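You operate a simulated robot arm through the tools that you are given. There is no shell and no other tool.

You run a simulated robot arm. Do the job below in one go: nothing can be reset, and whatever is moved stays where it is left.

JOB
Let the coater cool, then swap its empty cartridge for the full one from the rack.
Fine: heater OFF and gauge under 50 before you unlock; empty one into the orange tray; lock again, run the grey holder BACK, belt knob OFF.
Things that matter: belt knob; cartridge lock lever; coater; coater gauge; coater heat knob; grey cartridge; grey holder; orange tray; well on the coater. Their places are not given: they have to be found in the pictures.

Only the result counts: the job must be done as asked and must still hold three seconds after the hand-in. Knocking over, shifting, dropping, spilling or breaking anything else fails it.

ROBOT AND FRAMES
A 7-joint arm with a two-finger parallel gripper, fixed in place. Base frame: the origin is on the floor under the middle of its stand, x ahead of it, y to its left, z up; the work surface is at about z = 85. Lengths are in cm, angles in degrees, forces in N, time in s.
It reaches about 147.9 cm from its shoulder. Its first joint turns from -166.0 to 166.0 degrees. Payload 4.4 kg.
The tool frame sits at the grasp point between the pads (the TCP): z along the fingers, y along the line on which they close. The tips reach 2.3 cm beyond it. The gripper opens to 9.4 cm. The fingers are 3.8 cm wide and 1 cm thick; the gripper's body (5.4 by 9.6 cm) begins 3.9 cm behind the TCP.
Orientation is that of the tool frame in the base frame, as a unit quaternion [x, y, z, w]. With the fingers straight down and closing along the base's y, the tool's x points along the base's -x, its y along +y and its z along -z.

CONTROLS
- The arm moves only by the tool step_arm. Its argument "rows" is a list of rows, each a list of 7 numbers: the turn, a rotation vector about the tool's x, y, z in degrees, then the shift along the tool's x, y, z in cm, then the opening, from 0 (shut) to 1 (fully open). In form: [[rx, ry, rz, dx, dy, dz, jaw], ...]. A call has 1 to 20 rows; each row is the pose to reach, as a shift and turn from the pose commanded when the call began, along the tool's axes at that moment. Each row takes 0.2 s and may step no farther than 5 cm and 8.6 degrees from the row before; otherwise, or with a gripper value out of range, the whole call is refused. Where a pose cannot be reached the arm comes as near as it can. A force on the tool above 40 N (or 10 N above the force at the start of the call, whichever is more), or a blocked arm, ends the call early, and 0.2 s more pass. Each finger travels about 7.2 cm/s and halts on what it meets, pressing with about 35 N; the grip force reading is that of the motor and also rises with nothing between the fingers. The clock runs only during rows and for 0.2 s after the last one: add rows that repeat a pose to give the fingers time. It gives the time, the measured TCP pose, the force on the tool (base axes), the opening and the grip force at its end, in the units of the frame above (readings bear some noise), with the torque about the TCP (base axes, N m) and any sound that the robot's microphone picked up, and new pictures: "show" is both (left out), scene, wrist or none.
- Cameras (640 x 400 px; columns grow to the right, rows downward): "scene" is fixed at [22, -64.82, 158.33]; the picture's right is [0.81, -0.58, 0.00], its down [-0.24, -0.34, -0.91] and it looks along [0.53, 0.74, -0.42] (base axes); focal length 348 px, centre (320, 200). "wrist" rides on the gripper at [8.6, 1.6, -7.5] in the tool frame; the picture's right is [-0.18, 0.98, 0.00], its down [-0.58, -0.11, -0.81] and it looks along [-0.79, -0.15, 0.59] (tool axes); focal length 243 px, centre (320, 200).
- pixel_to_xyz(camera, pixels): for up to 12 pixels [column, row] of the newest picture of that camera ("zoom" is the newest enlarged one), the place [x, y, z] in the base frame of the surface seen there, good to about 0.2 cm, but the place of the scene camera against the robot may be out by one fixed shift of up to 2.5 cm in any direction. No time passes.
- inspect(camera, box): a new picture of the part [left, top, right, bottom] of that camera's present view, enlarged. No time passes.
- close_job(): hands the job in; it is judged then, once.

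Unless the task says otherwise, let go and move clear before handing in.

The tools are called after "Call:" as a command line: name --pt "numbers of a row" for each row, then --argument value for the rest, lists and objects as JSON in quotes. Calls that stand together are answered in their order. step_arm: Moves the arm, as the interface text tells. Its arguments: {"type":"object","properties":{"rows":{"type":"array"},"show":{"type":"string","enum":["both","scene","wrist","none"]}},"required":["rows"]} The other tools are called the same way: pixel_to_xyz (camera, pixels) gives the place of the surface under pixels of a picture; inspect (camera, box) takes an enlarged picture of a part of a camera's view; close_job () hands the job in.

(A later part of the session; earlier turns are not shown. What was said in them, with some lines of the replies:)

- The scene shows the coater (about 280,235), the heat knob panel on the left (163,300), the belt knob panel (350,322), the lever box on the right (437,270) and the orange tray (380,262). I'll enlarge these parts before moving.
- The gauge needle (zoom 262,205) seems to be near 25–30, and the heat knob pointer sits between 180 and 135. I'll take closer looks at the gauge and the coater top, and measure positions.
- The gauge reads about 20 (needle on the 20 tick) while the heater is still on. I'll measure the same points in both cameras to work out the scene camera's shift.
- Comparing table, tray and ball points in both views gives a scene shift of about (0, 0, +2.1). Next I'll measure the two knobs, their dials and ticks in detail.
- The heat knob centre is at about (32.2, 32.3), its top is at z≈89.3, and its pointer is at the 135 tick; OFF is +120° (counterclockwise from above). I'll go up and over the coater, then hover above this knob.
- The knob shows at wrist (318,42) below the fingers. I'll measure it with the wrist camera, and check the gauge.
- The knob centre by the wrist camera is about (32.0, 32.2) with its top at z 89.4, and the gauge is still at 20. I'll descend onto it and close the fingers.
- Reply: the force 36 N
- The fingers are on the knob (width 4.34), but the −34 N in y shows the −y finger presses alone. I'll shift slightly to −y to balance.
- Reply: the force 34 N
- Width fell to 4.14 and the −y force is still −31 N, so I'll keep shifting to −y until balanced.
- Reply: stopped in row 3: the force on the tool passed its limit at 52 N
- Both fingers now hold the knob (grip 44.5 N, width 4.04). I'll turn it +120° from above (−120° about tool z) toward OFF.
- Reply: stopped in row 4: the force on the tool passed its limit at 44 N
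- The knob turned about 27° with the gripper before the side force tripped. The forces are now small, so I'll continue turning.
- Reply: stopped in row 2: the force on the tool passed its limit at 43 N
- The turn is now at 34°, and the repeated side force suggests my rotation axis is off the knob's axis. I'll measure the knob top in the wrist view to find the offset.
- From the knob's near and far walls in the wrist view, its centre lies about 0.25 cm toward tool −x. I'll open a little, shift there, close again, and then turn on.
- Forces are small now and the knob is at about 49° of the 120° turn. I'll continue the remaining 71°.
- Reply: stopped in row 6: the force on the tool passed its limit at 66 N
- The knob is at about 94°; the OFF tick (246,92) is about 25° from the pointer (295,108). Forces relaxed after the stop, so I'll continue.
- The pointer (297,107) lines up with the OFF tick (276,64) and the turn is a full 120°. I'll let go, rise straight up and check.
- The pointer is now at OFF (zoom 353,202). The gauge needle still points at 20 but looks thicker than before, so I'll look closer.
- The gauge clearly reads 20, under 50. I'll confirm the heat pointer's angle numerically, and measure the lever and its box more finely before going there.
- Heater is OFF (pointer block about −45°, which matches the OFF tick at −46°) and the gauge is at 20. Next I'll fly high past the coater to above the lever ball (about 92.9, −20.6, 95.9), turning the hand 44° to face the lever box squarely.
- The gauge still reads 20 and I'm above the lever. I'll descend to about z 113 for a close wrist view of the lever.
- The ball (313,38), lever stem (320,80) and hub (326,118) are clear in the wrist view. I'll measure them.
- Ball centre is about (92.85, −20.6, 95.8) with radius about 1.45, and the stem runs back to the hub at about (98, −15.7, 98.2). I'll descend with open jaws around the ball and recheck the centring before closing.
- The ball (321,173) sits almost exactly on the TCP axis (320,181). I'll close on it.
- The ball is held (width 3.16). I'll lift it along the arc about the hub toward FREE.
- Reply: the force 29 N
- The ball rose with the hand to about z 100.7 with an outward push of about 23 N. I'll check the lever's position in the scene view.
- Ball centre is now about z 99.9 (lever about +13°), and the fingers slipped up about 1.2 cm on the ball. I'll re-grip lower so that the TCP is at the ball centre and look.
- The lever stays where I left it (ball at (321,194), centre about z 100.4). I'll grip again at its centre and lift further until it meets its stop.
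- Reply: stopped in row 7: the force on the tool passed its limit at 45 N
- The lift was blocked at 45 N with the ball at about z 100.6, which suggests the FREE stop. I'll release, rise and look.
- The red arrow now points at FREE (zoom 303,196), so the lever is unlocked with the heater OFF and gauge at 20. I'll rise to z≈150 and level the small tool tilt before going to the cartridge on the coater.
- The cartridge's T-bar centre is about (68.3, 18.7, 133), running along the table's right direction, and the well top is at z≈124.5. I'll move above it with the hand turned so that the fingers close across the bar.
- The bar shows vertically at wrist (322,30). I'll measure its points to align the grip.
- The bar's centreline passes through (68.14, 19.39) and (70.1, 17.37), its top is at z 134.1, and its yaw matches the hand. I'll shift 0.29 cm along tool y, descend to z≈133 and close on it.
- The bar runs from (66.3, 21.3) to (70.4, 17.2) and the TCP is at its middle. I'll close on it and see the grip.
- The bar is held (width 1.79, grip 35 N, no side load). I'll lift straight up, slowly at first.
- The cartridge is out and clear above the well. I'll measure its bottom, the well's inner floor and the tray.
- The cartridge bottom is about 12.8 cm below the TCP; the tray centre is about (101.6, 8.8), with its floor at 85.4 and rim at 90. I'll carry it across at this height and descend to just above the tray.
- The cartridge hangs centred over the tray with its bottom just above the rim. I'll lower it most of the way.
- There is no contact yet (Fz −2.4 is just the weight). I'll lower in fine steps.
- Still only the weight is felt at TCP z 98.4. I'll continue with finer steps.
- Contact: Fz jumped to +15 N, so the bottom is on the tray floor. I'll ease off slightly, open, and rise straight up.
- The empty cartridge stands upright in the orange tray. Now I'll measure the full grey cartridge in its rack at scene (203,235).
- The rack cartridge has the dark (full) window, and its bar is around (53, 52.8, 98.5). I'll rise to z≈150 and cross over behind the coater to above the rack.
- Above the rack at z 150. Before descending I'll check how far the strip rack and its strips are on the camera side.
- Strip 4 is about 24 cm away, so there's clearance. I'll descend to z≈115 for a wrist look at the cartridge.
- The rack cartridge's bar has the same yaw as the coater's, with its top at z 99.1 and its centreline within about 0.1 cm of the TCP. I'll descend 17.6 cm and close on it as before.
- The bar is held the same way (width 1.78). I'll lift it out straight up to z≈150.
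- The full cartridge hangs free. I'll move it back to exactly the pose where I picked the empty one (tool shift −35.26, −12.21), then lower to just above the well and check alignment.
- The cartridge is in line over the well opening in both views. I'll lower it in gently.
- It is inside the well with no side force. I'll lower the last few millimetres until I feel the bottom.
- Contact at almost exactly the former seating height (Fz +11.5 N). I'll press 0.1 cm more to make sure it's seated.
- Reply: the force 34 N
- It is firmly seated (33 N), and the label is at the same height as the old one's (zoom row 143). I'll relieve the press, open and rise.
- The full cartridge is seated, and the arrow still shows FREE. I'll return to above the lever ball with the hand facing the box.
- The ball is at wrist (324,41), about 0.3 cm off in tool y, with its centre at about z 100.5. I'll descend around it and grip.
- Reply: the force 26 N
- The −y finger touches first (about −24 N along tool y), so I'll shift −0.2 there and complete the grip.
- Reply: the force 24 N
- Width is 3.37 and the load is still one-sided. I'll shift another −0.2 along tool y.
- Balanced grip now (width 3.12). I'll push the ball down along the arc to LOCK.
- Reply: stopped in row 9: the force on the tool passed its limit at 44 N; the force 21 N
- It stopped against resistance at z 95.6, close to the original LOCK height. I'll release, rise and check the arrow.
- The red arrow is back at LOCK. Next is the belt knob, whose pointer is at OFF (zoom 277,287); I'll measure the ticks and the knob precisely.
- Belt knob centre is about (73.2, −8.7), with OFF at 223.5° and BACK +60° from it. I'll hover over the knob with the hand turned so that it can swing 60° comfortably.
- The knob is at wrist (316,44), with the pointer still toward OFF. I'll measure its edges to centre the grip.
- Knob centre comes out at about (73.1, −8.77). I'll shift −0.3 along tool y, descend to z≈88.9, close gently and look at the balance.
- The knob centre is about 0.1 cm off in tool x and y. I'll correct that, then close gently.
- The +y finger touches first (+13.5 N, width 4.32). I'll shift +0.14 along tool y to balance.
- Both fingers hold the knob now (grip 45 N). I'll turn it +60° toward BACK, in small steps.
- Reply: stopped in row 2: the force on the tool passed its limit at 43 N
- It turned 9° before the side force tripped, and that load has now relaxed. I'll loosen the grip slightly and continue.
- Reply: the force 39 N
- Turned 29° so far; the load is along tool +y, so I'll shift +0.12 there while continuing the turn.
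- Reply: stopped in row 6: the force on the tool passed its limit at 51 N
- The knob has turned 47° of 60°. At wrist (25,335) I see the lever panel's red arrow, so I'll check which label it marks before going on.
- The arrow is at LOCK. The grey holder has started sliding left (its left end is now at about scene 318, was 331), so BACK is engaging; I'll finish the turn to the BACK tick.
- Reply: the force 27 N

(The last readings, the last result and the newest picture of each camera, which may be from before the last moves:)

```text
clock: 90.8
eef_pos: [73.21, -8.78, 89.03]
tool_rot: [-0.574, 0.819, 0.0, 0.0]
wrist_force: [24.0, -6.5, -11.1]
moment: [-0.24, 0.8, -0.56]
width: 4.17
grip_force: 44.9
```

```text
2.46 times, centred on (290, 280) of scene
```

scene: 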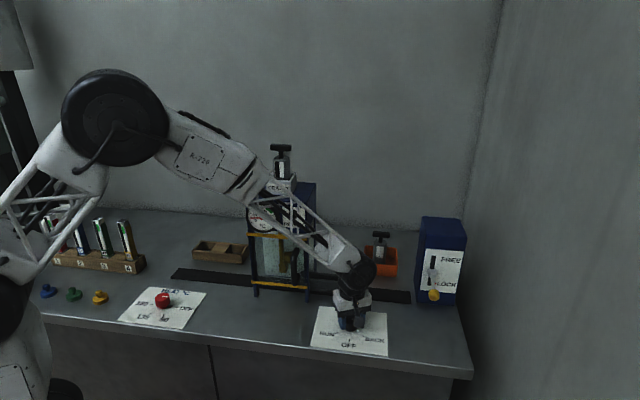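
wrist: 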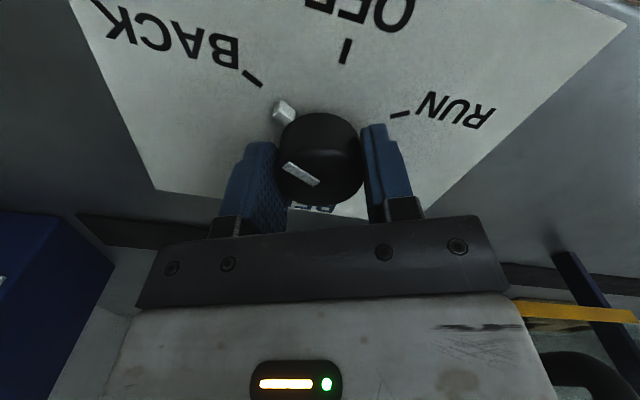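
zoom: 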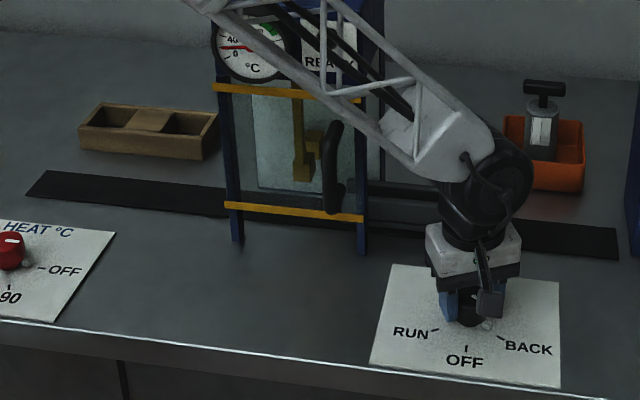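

The pointer (284,112) lines up with the BACK tick and the holder keeps moving left into the coater. I'll hold here and watch it travel.

Call:
step_arm --pt "0 0 1 0 0 0 0.43" --pt "0 0 1 0 0 0 0.43" --pt "0 0 1 0 0 0 0.43" --pt "0 0 1 0 0 0 0.43" --pt "0 0 1 0 0 0 0.43" --show "none"

Call:
inspect --camera "scene" --box '[160, 250, 420, 310]'

```text
clock: 91.1
eef_pos: [73.25, -8.76, 89.1]
tool_rot: [-0.569, 0.822, 0.0, 0.001]
wrist_force: [12.4, -2.1, -6.2]
moment: [0.08, 0.41, 0.03]
width: 4.15
grip_force: 44.6
stopped in row 1: the force on the tool passed its limit at 45 N (the readings are from after the stop); the commanded pose is now the measured one
```

```text
2.46 times, centred on (290, 280) of scene
```

zoom: 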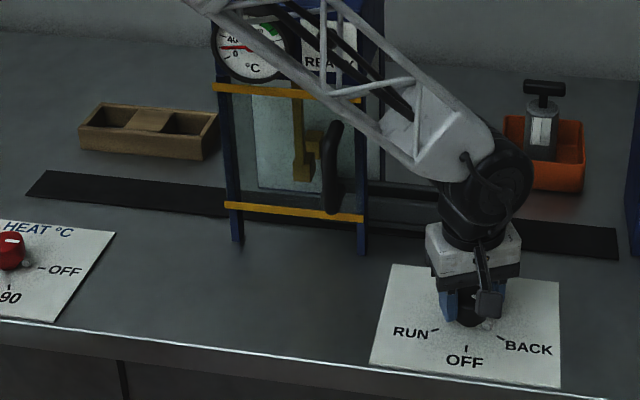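

Call:
step_arm --pt "0 0 0 0 0 0 0.43" --pt "0 0 0 0 0 0 0.43" --pt "0 0 0 0 0 0 0.43" --pt "0 0 0 0 0 0 0.43" --pt "0 0 0 0 0 0 0.43" --show "none"

Call:
inspect --camera "scene" --box '[160, 250, 420, 310]'

```text
clock: 92.3
eef_pos: [73.25, -8.8, 89.03]
tool_rot: [-0.569, 0.822, -0.001, 0.001]
wrist_force: [24.5, -4.6, -15.2]
moment: [0.19, 0.18, 0.03]
width: 4.14
grip_force: 44.2
```

```text
2.46 times, centred on (290, 280) of scene
```

zoom: 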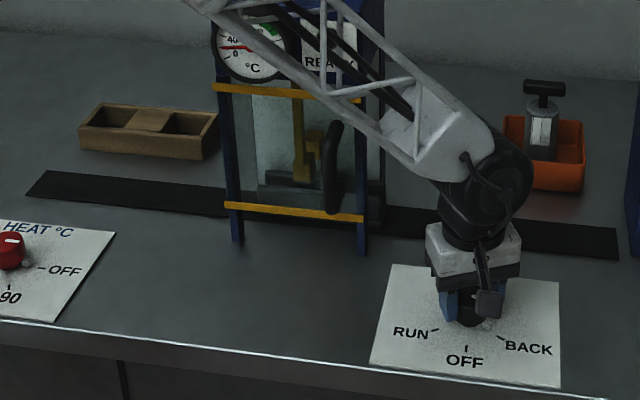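

The holder is passing through the coater (zoom 258–385), moving left at a steady pace. I'll keep holding and watching.

Call:
step_arm --pt "0 0 0 0 0 0 0.43" --pt "0 0 0 0 0 0 0.43" --pt "0 0 0 0 0 0 0.43" --pt "0 0 0 0 0 0 0.43" --pt "0 0 0 0 0 0 0.43" --show "none"

Call:
inspect --camera "scene" --box '[160, 250, 420, 310]'

```text
clock: 93.5
eef_pos: [73.2, -8.73, 89.1]
tool_rot: [-0.569, 0.822, -0.001, 0.0]
wrist_force: [29.4, -4.9, -17.6]
moment: [0.06, 0.37, 0.04]
width: 4.17
grip_force: 44.9
```

```text
2.46 times, centred on (290, 280) of scene
```

zoom: 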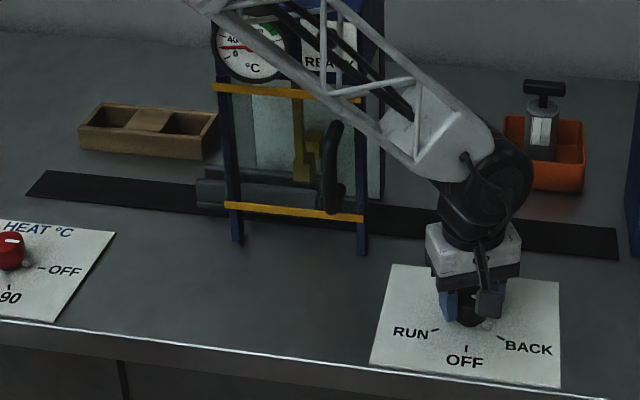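

The holder's left end is now at zoom 197, still moving left. I'll continue.

Call:
step_arm --pt "0 0 0 0 0 0 0.43" --pt "0 0 0 0 0 0 0.43" --pt "0 0 0 0 0 0 0.43" --pt "0 0 0 0 0 0 0.43" --pt "0 0 0 0 0 0 0.43" --show "none"

Call:
inspect --camera "scene" --box '[160, 250, 420, 310]'

```text
clock: 94.7
eef_pos: [73.16, -8.75, 89.0]
tool_rot: [-0.57, 0.822, -0.001, 0.001]
wrist_force: [29.5, -6.5, -18.5]
moment: [0.14, 0.32, 0.04]
width: 4.19
grip_force: 44.4
```

```text
2.46 times, centred on (290, 280) of scene
```

zoom: 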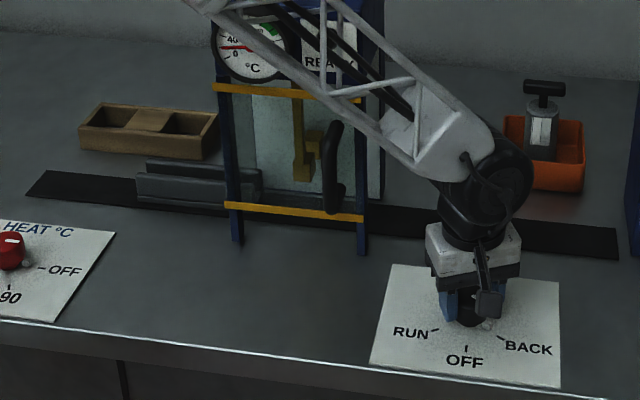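

Left end at zoom 137, continuing. I'll use shorter holds now that it nears the belt's left end.

Call:
step_arm --pt "0 0 0 0 0 0 0.43" --pt "0 0 0 0 0 0 0.43" --pt "0 0 0 0 0 0 0.43" --show "none"

Call:
inspect --camera "scene" --box '[160, 250, 420, 310]'

```text
clock: 95.5
eef_pos: [73.14, -8.65, 89.15]
tool_rot: [-0.569, 0.822, 0.0, 0.001]
wrist_force: [30.3, -5.7, -18.6]
moment: [0.09, 0.32, -0.01]
width: 4.17
grip_force: 45.3
```

```text
2.46 times, centred on (290, 280) of scene
```

zoom: 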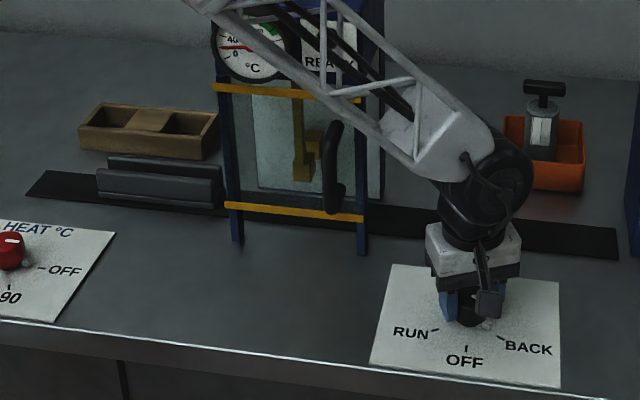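

Call:
step_arm --pt "0 0 0 0 0 0 0.43" --show "none"

Call:
inspect --camera "scene" --box '[160, 250, 420, 310]'

```text
clock: 95.9
eef_pos: [73.23, -8.74, 89.13]
tool_rot: [-0.57, 0.822, -0.001, 0.001]
wrist_force: [30.9, -7.6, -18.7]
moment: [0.16, 0.35, 0.04]
width: 4.17
grip_force: 45.1
```

```text
2.46 times, centred on (290, 280) of scene
```

zoom: 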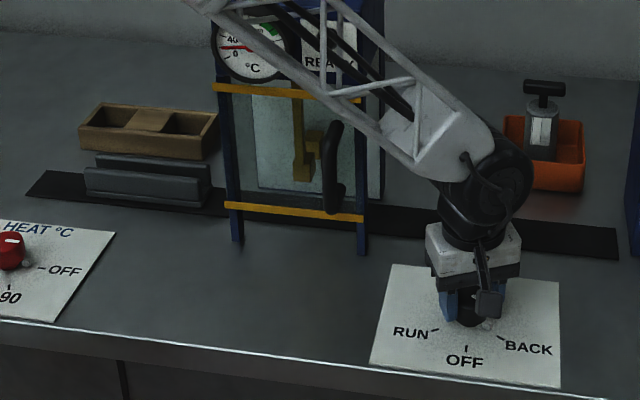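

The left end is at zoom 85, and it moved less this time; I'll check whether it is stopping by itself.

Call:
step_arm --pt "0 0 0 0 0 0 0.43" --show "none"

Call:
inspect --camera "scene" --box '[160, 250, 420, 310]'

```text
clock: 96.3
eef_pos: [73.2, -8.71, 89.09]
tool_rot: [-0.569, 0.822, -0.002, 0.001]
wrist_force: [30.3, -7.2, -17.1]
moment: [0.08, 0.35, 0.01]
width: 4.17
grip_force: 45.1
```

```text
2.46 times, centred on (290, 280) of scene
```

zoom: 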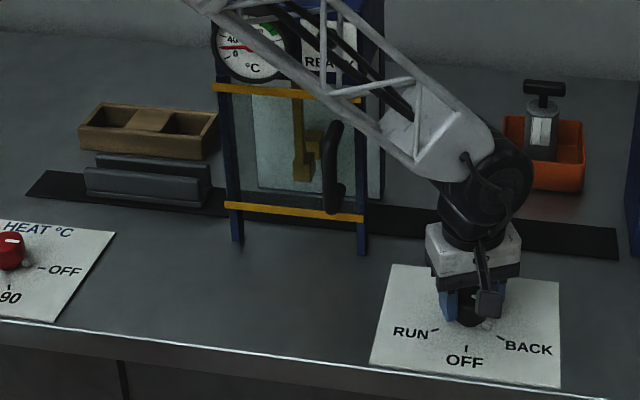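

The holder has stopped by itself at its left end (zoom 85, unchanged). Now I'll turn the knob back −60° to OFF, first relieving the −31 N along tool y.

Call:
step_arm --pt "0 0 0 0 -0.07 0.04 0.43" --pt "0 0 0 0 -0.13 0.07 0.43" --pt "0 0 6 0 -0.13 0.07 0.43" --pt "0 0 12 0 -0.13 0.07 0.43" --pt "0 0 18 0 -0.13 0.07 0.43" --pt "0 0 24 0 -0.13 0.07 0.43" --pt "0 0 30 0 -0.13 0.07 0.43" --pt "0 0 36 0 -0.13 0.07 0.43" --pt "0 0 42 0 -0.13 0.07 0.43" --pt "0 0 48 0 -0.13 0.07 0.43" --pt "0 0 54 0 -0.13 0.07 0.43" --pt "0 0 60 0 -0.13 0.07 0.43" --show "wrist"

```text
clock: 98.9
eef_pos: [73.15, -8.86, 89.01]
tool_rot: [-0.082, 0.997, 0.0, 0.0]
wrist_force: [-42.4, 2.1, 6.0]
moment: [0.41, 0.5, 0.0]
width: 4.18
grip_force: 44.8
```

wrist: 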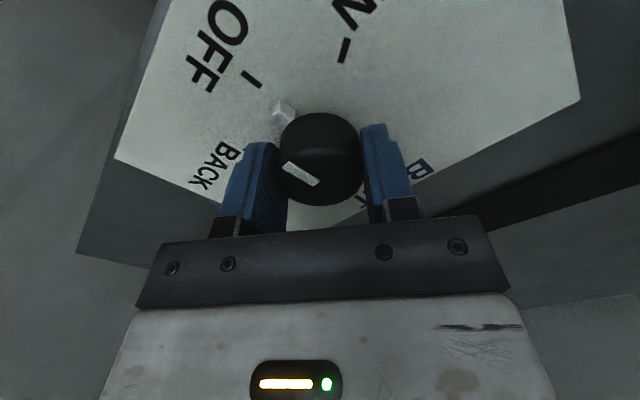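

The pointer (283,112) against the OFF tick (252,78) matches the original OFF picture. I'll relieve the side load, release, rise, and check.

Call:
step_arm --pt "0 0 0 0.12 0 0 0.43" --pt "0 0 0 0.12 0 0 0.6" --pt "0 0 0 0.12 0 0 0.85" --pt "0 0 0 0.12 0 0 1" --pt "0 0 0 0.12 0 -3 1" --pt "0 0 0 0.12 0 -7 1" --pt "0 0 0 0.12 0 -11.5 1" --pt "0 0 0 0.12 0 -16 1" --pt "0 0 0 0.12 0 -20.5 1" --pt "0 0 0 0.12 0 -25 1" --pt "0 0 0 0.12 0 -29.5 1" --pt "0 0 0 0.12 0 -34 1"

Call:
inspect --camera "scene" --box '[300, 265, 420, 360]'

Call:
inspect --camera "wrist" --box '[220, 0, 420, 130]'

Call:
inspect --camera "scene" --box '[160, 230, 300, 310]'

```text
clock: 101.5
eef_pos: [73.31, -8.75, 122.88]
tool_rot: [-0.082, 0.997, 0.0, 0.0]
wrist_force: [-0.1, 0.0, -0.5]
moment: [0.0, 0.03, -0.01]
width: 9.39
grip_force: 0.1
```

scene: 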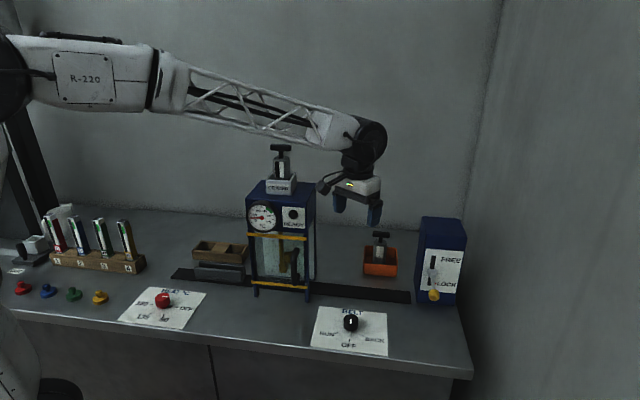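
wrist: 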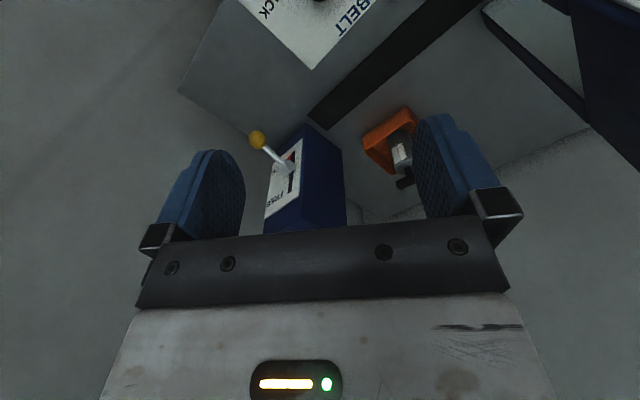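

```text
4.21 times, centred on (360, 312) of scene
```

zoom: 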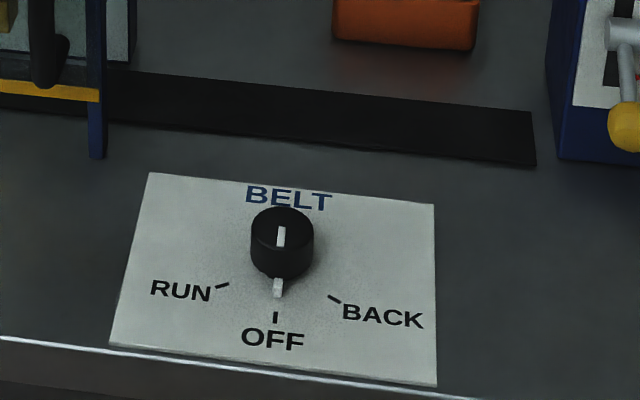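

```text
3.08 times, centred on (320, 65) of wrist
```

zoom: 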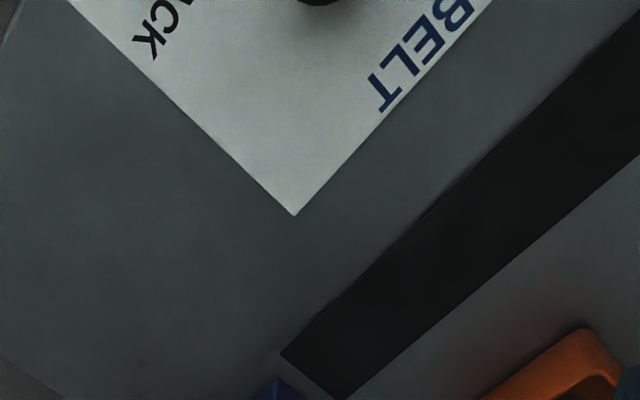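

```text
4.57 times, centred on (230, 270) of scene
```

zoom: 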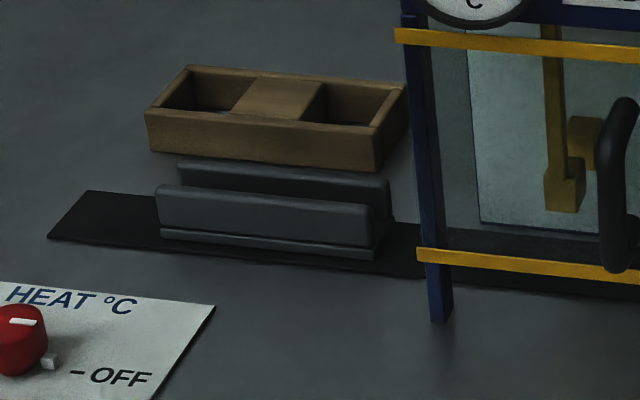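

The belt pointer is back at OFF exactly as at the start, and the holder rests at the left end. I'll do a last check of the gauge, heat knob, cartridge, lever and tray.

Call:
inspect --camera "scene" --box '[240, 135, 330, 240]'

Call:
inspect --camera "scene" --box '[350, 210, 474, 310]'

Call:
inspect --camera "scene" --box '[110, 270, 220, 340]'

Call:
step_arm --pt "0 0 0 0 0 -5 1" --pt "0 0 0 0 0 -10 1" --pt "0 0 0 0 0 -15 1" --pt "0 0 0 0 0 -20 1" --pt "0 0 0 0 0 -25 1" --pt "0 0 0 0 0 -25 1" --pt "0 0 0 0 0 -25 1" --pt "0 0 0 0 0 -25 1"

```text
3.81 times, centred on (285, 188) of scene
```

zoom: 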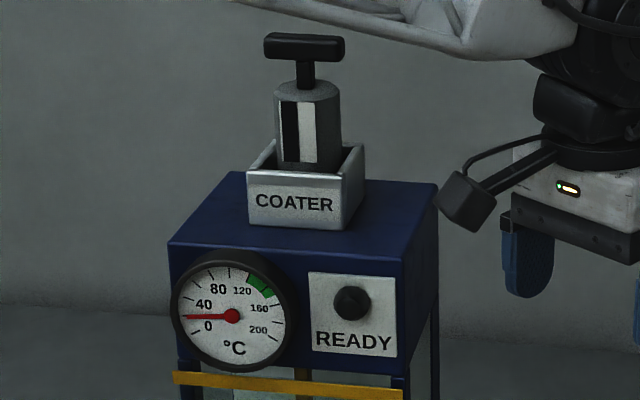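

```text
4.00 times, centred on (412, 260) of scene
```

zoom: 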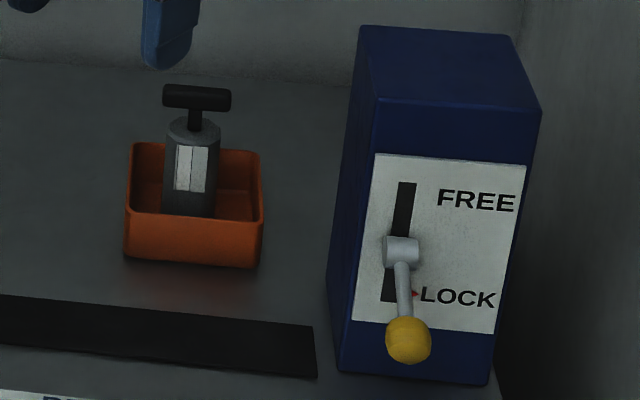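

```text
5.71 times, centred on (165, 305) of scene
```

zoom: 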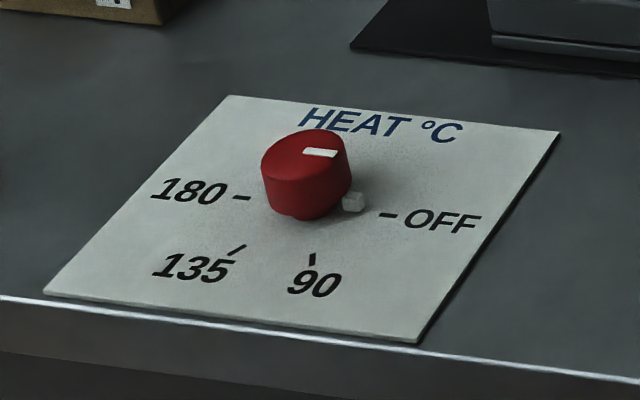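

```text
clock: 103.3
eef_pos: [73.01, -8.82, 148.18]
tool_rot: [-0.081, 0.997, 0.001, 0.0]
wrist_force: [-0.4, -0.1, -1.0]
moment: [0.0, -0.02, 0.03]
width: 9.4
grip_force: 0.0
```

scene: 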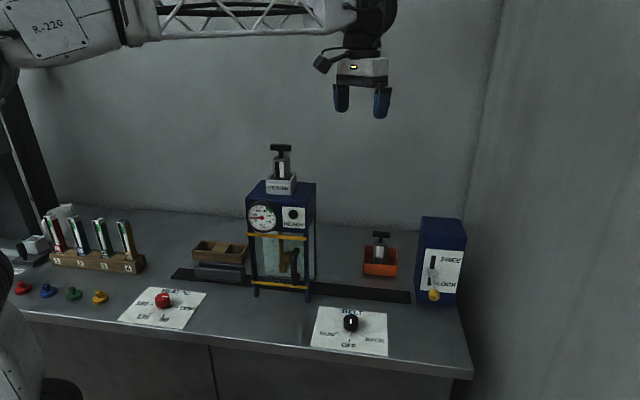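
wrist: 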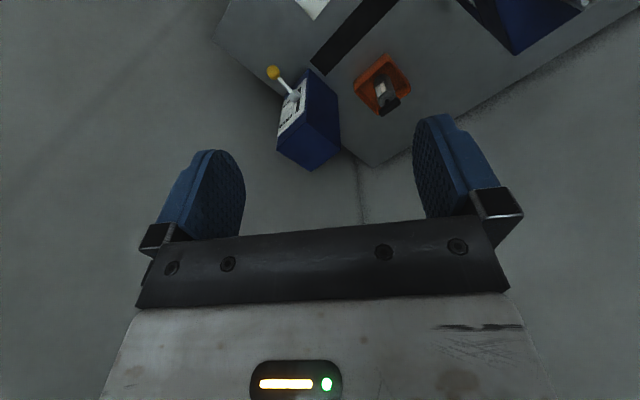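

The latest pictures show everything as asked:
- **Heater:** the knob is at OFF and the gauge reads about 20.
- **Cartridges:** the full one is seated in the well, and the empty one is upright in the orange tray.
- **Lock:** the arrow is at LOCK.
- **Belt:** the grey holder is back at the left end and the knob is at OFF.

The arm is clear at z 148, so I'm handing in.

Call:
close_job

```text
The job is handed in.
```

The cartridge swap is done and handed in; I haven't seen the judge's result. My last check of the pictures, just before handing in, showed:

- **Heater and gauge:** The heat knob was on 135 at the start, so I turned it to OFF before unlocking. The gauge read about 20 the whole time, so there was no need to wait for it to cool.
- **Cartridges:** The empty one stands upright in the orange tray. The full one from the rack is seated in the well on the coater, at the same height as the old one.
- **Lock:** The lever is back down and the red arrow points at LOCK.
- **Holder and belt:** With the belt knob on BACK, the grey holder ran through the coater to the left end of the belt and stopped there by itself. The belt knob is back at OFF.

Nothing else looked knocked or shifted. The gripper is open, empty and well above the table.
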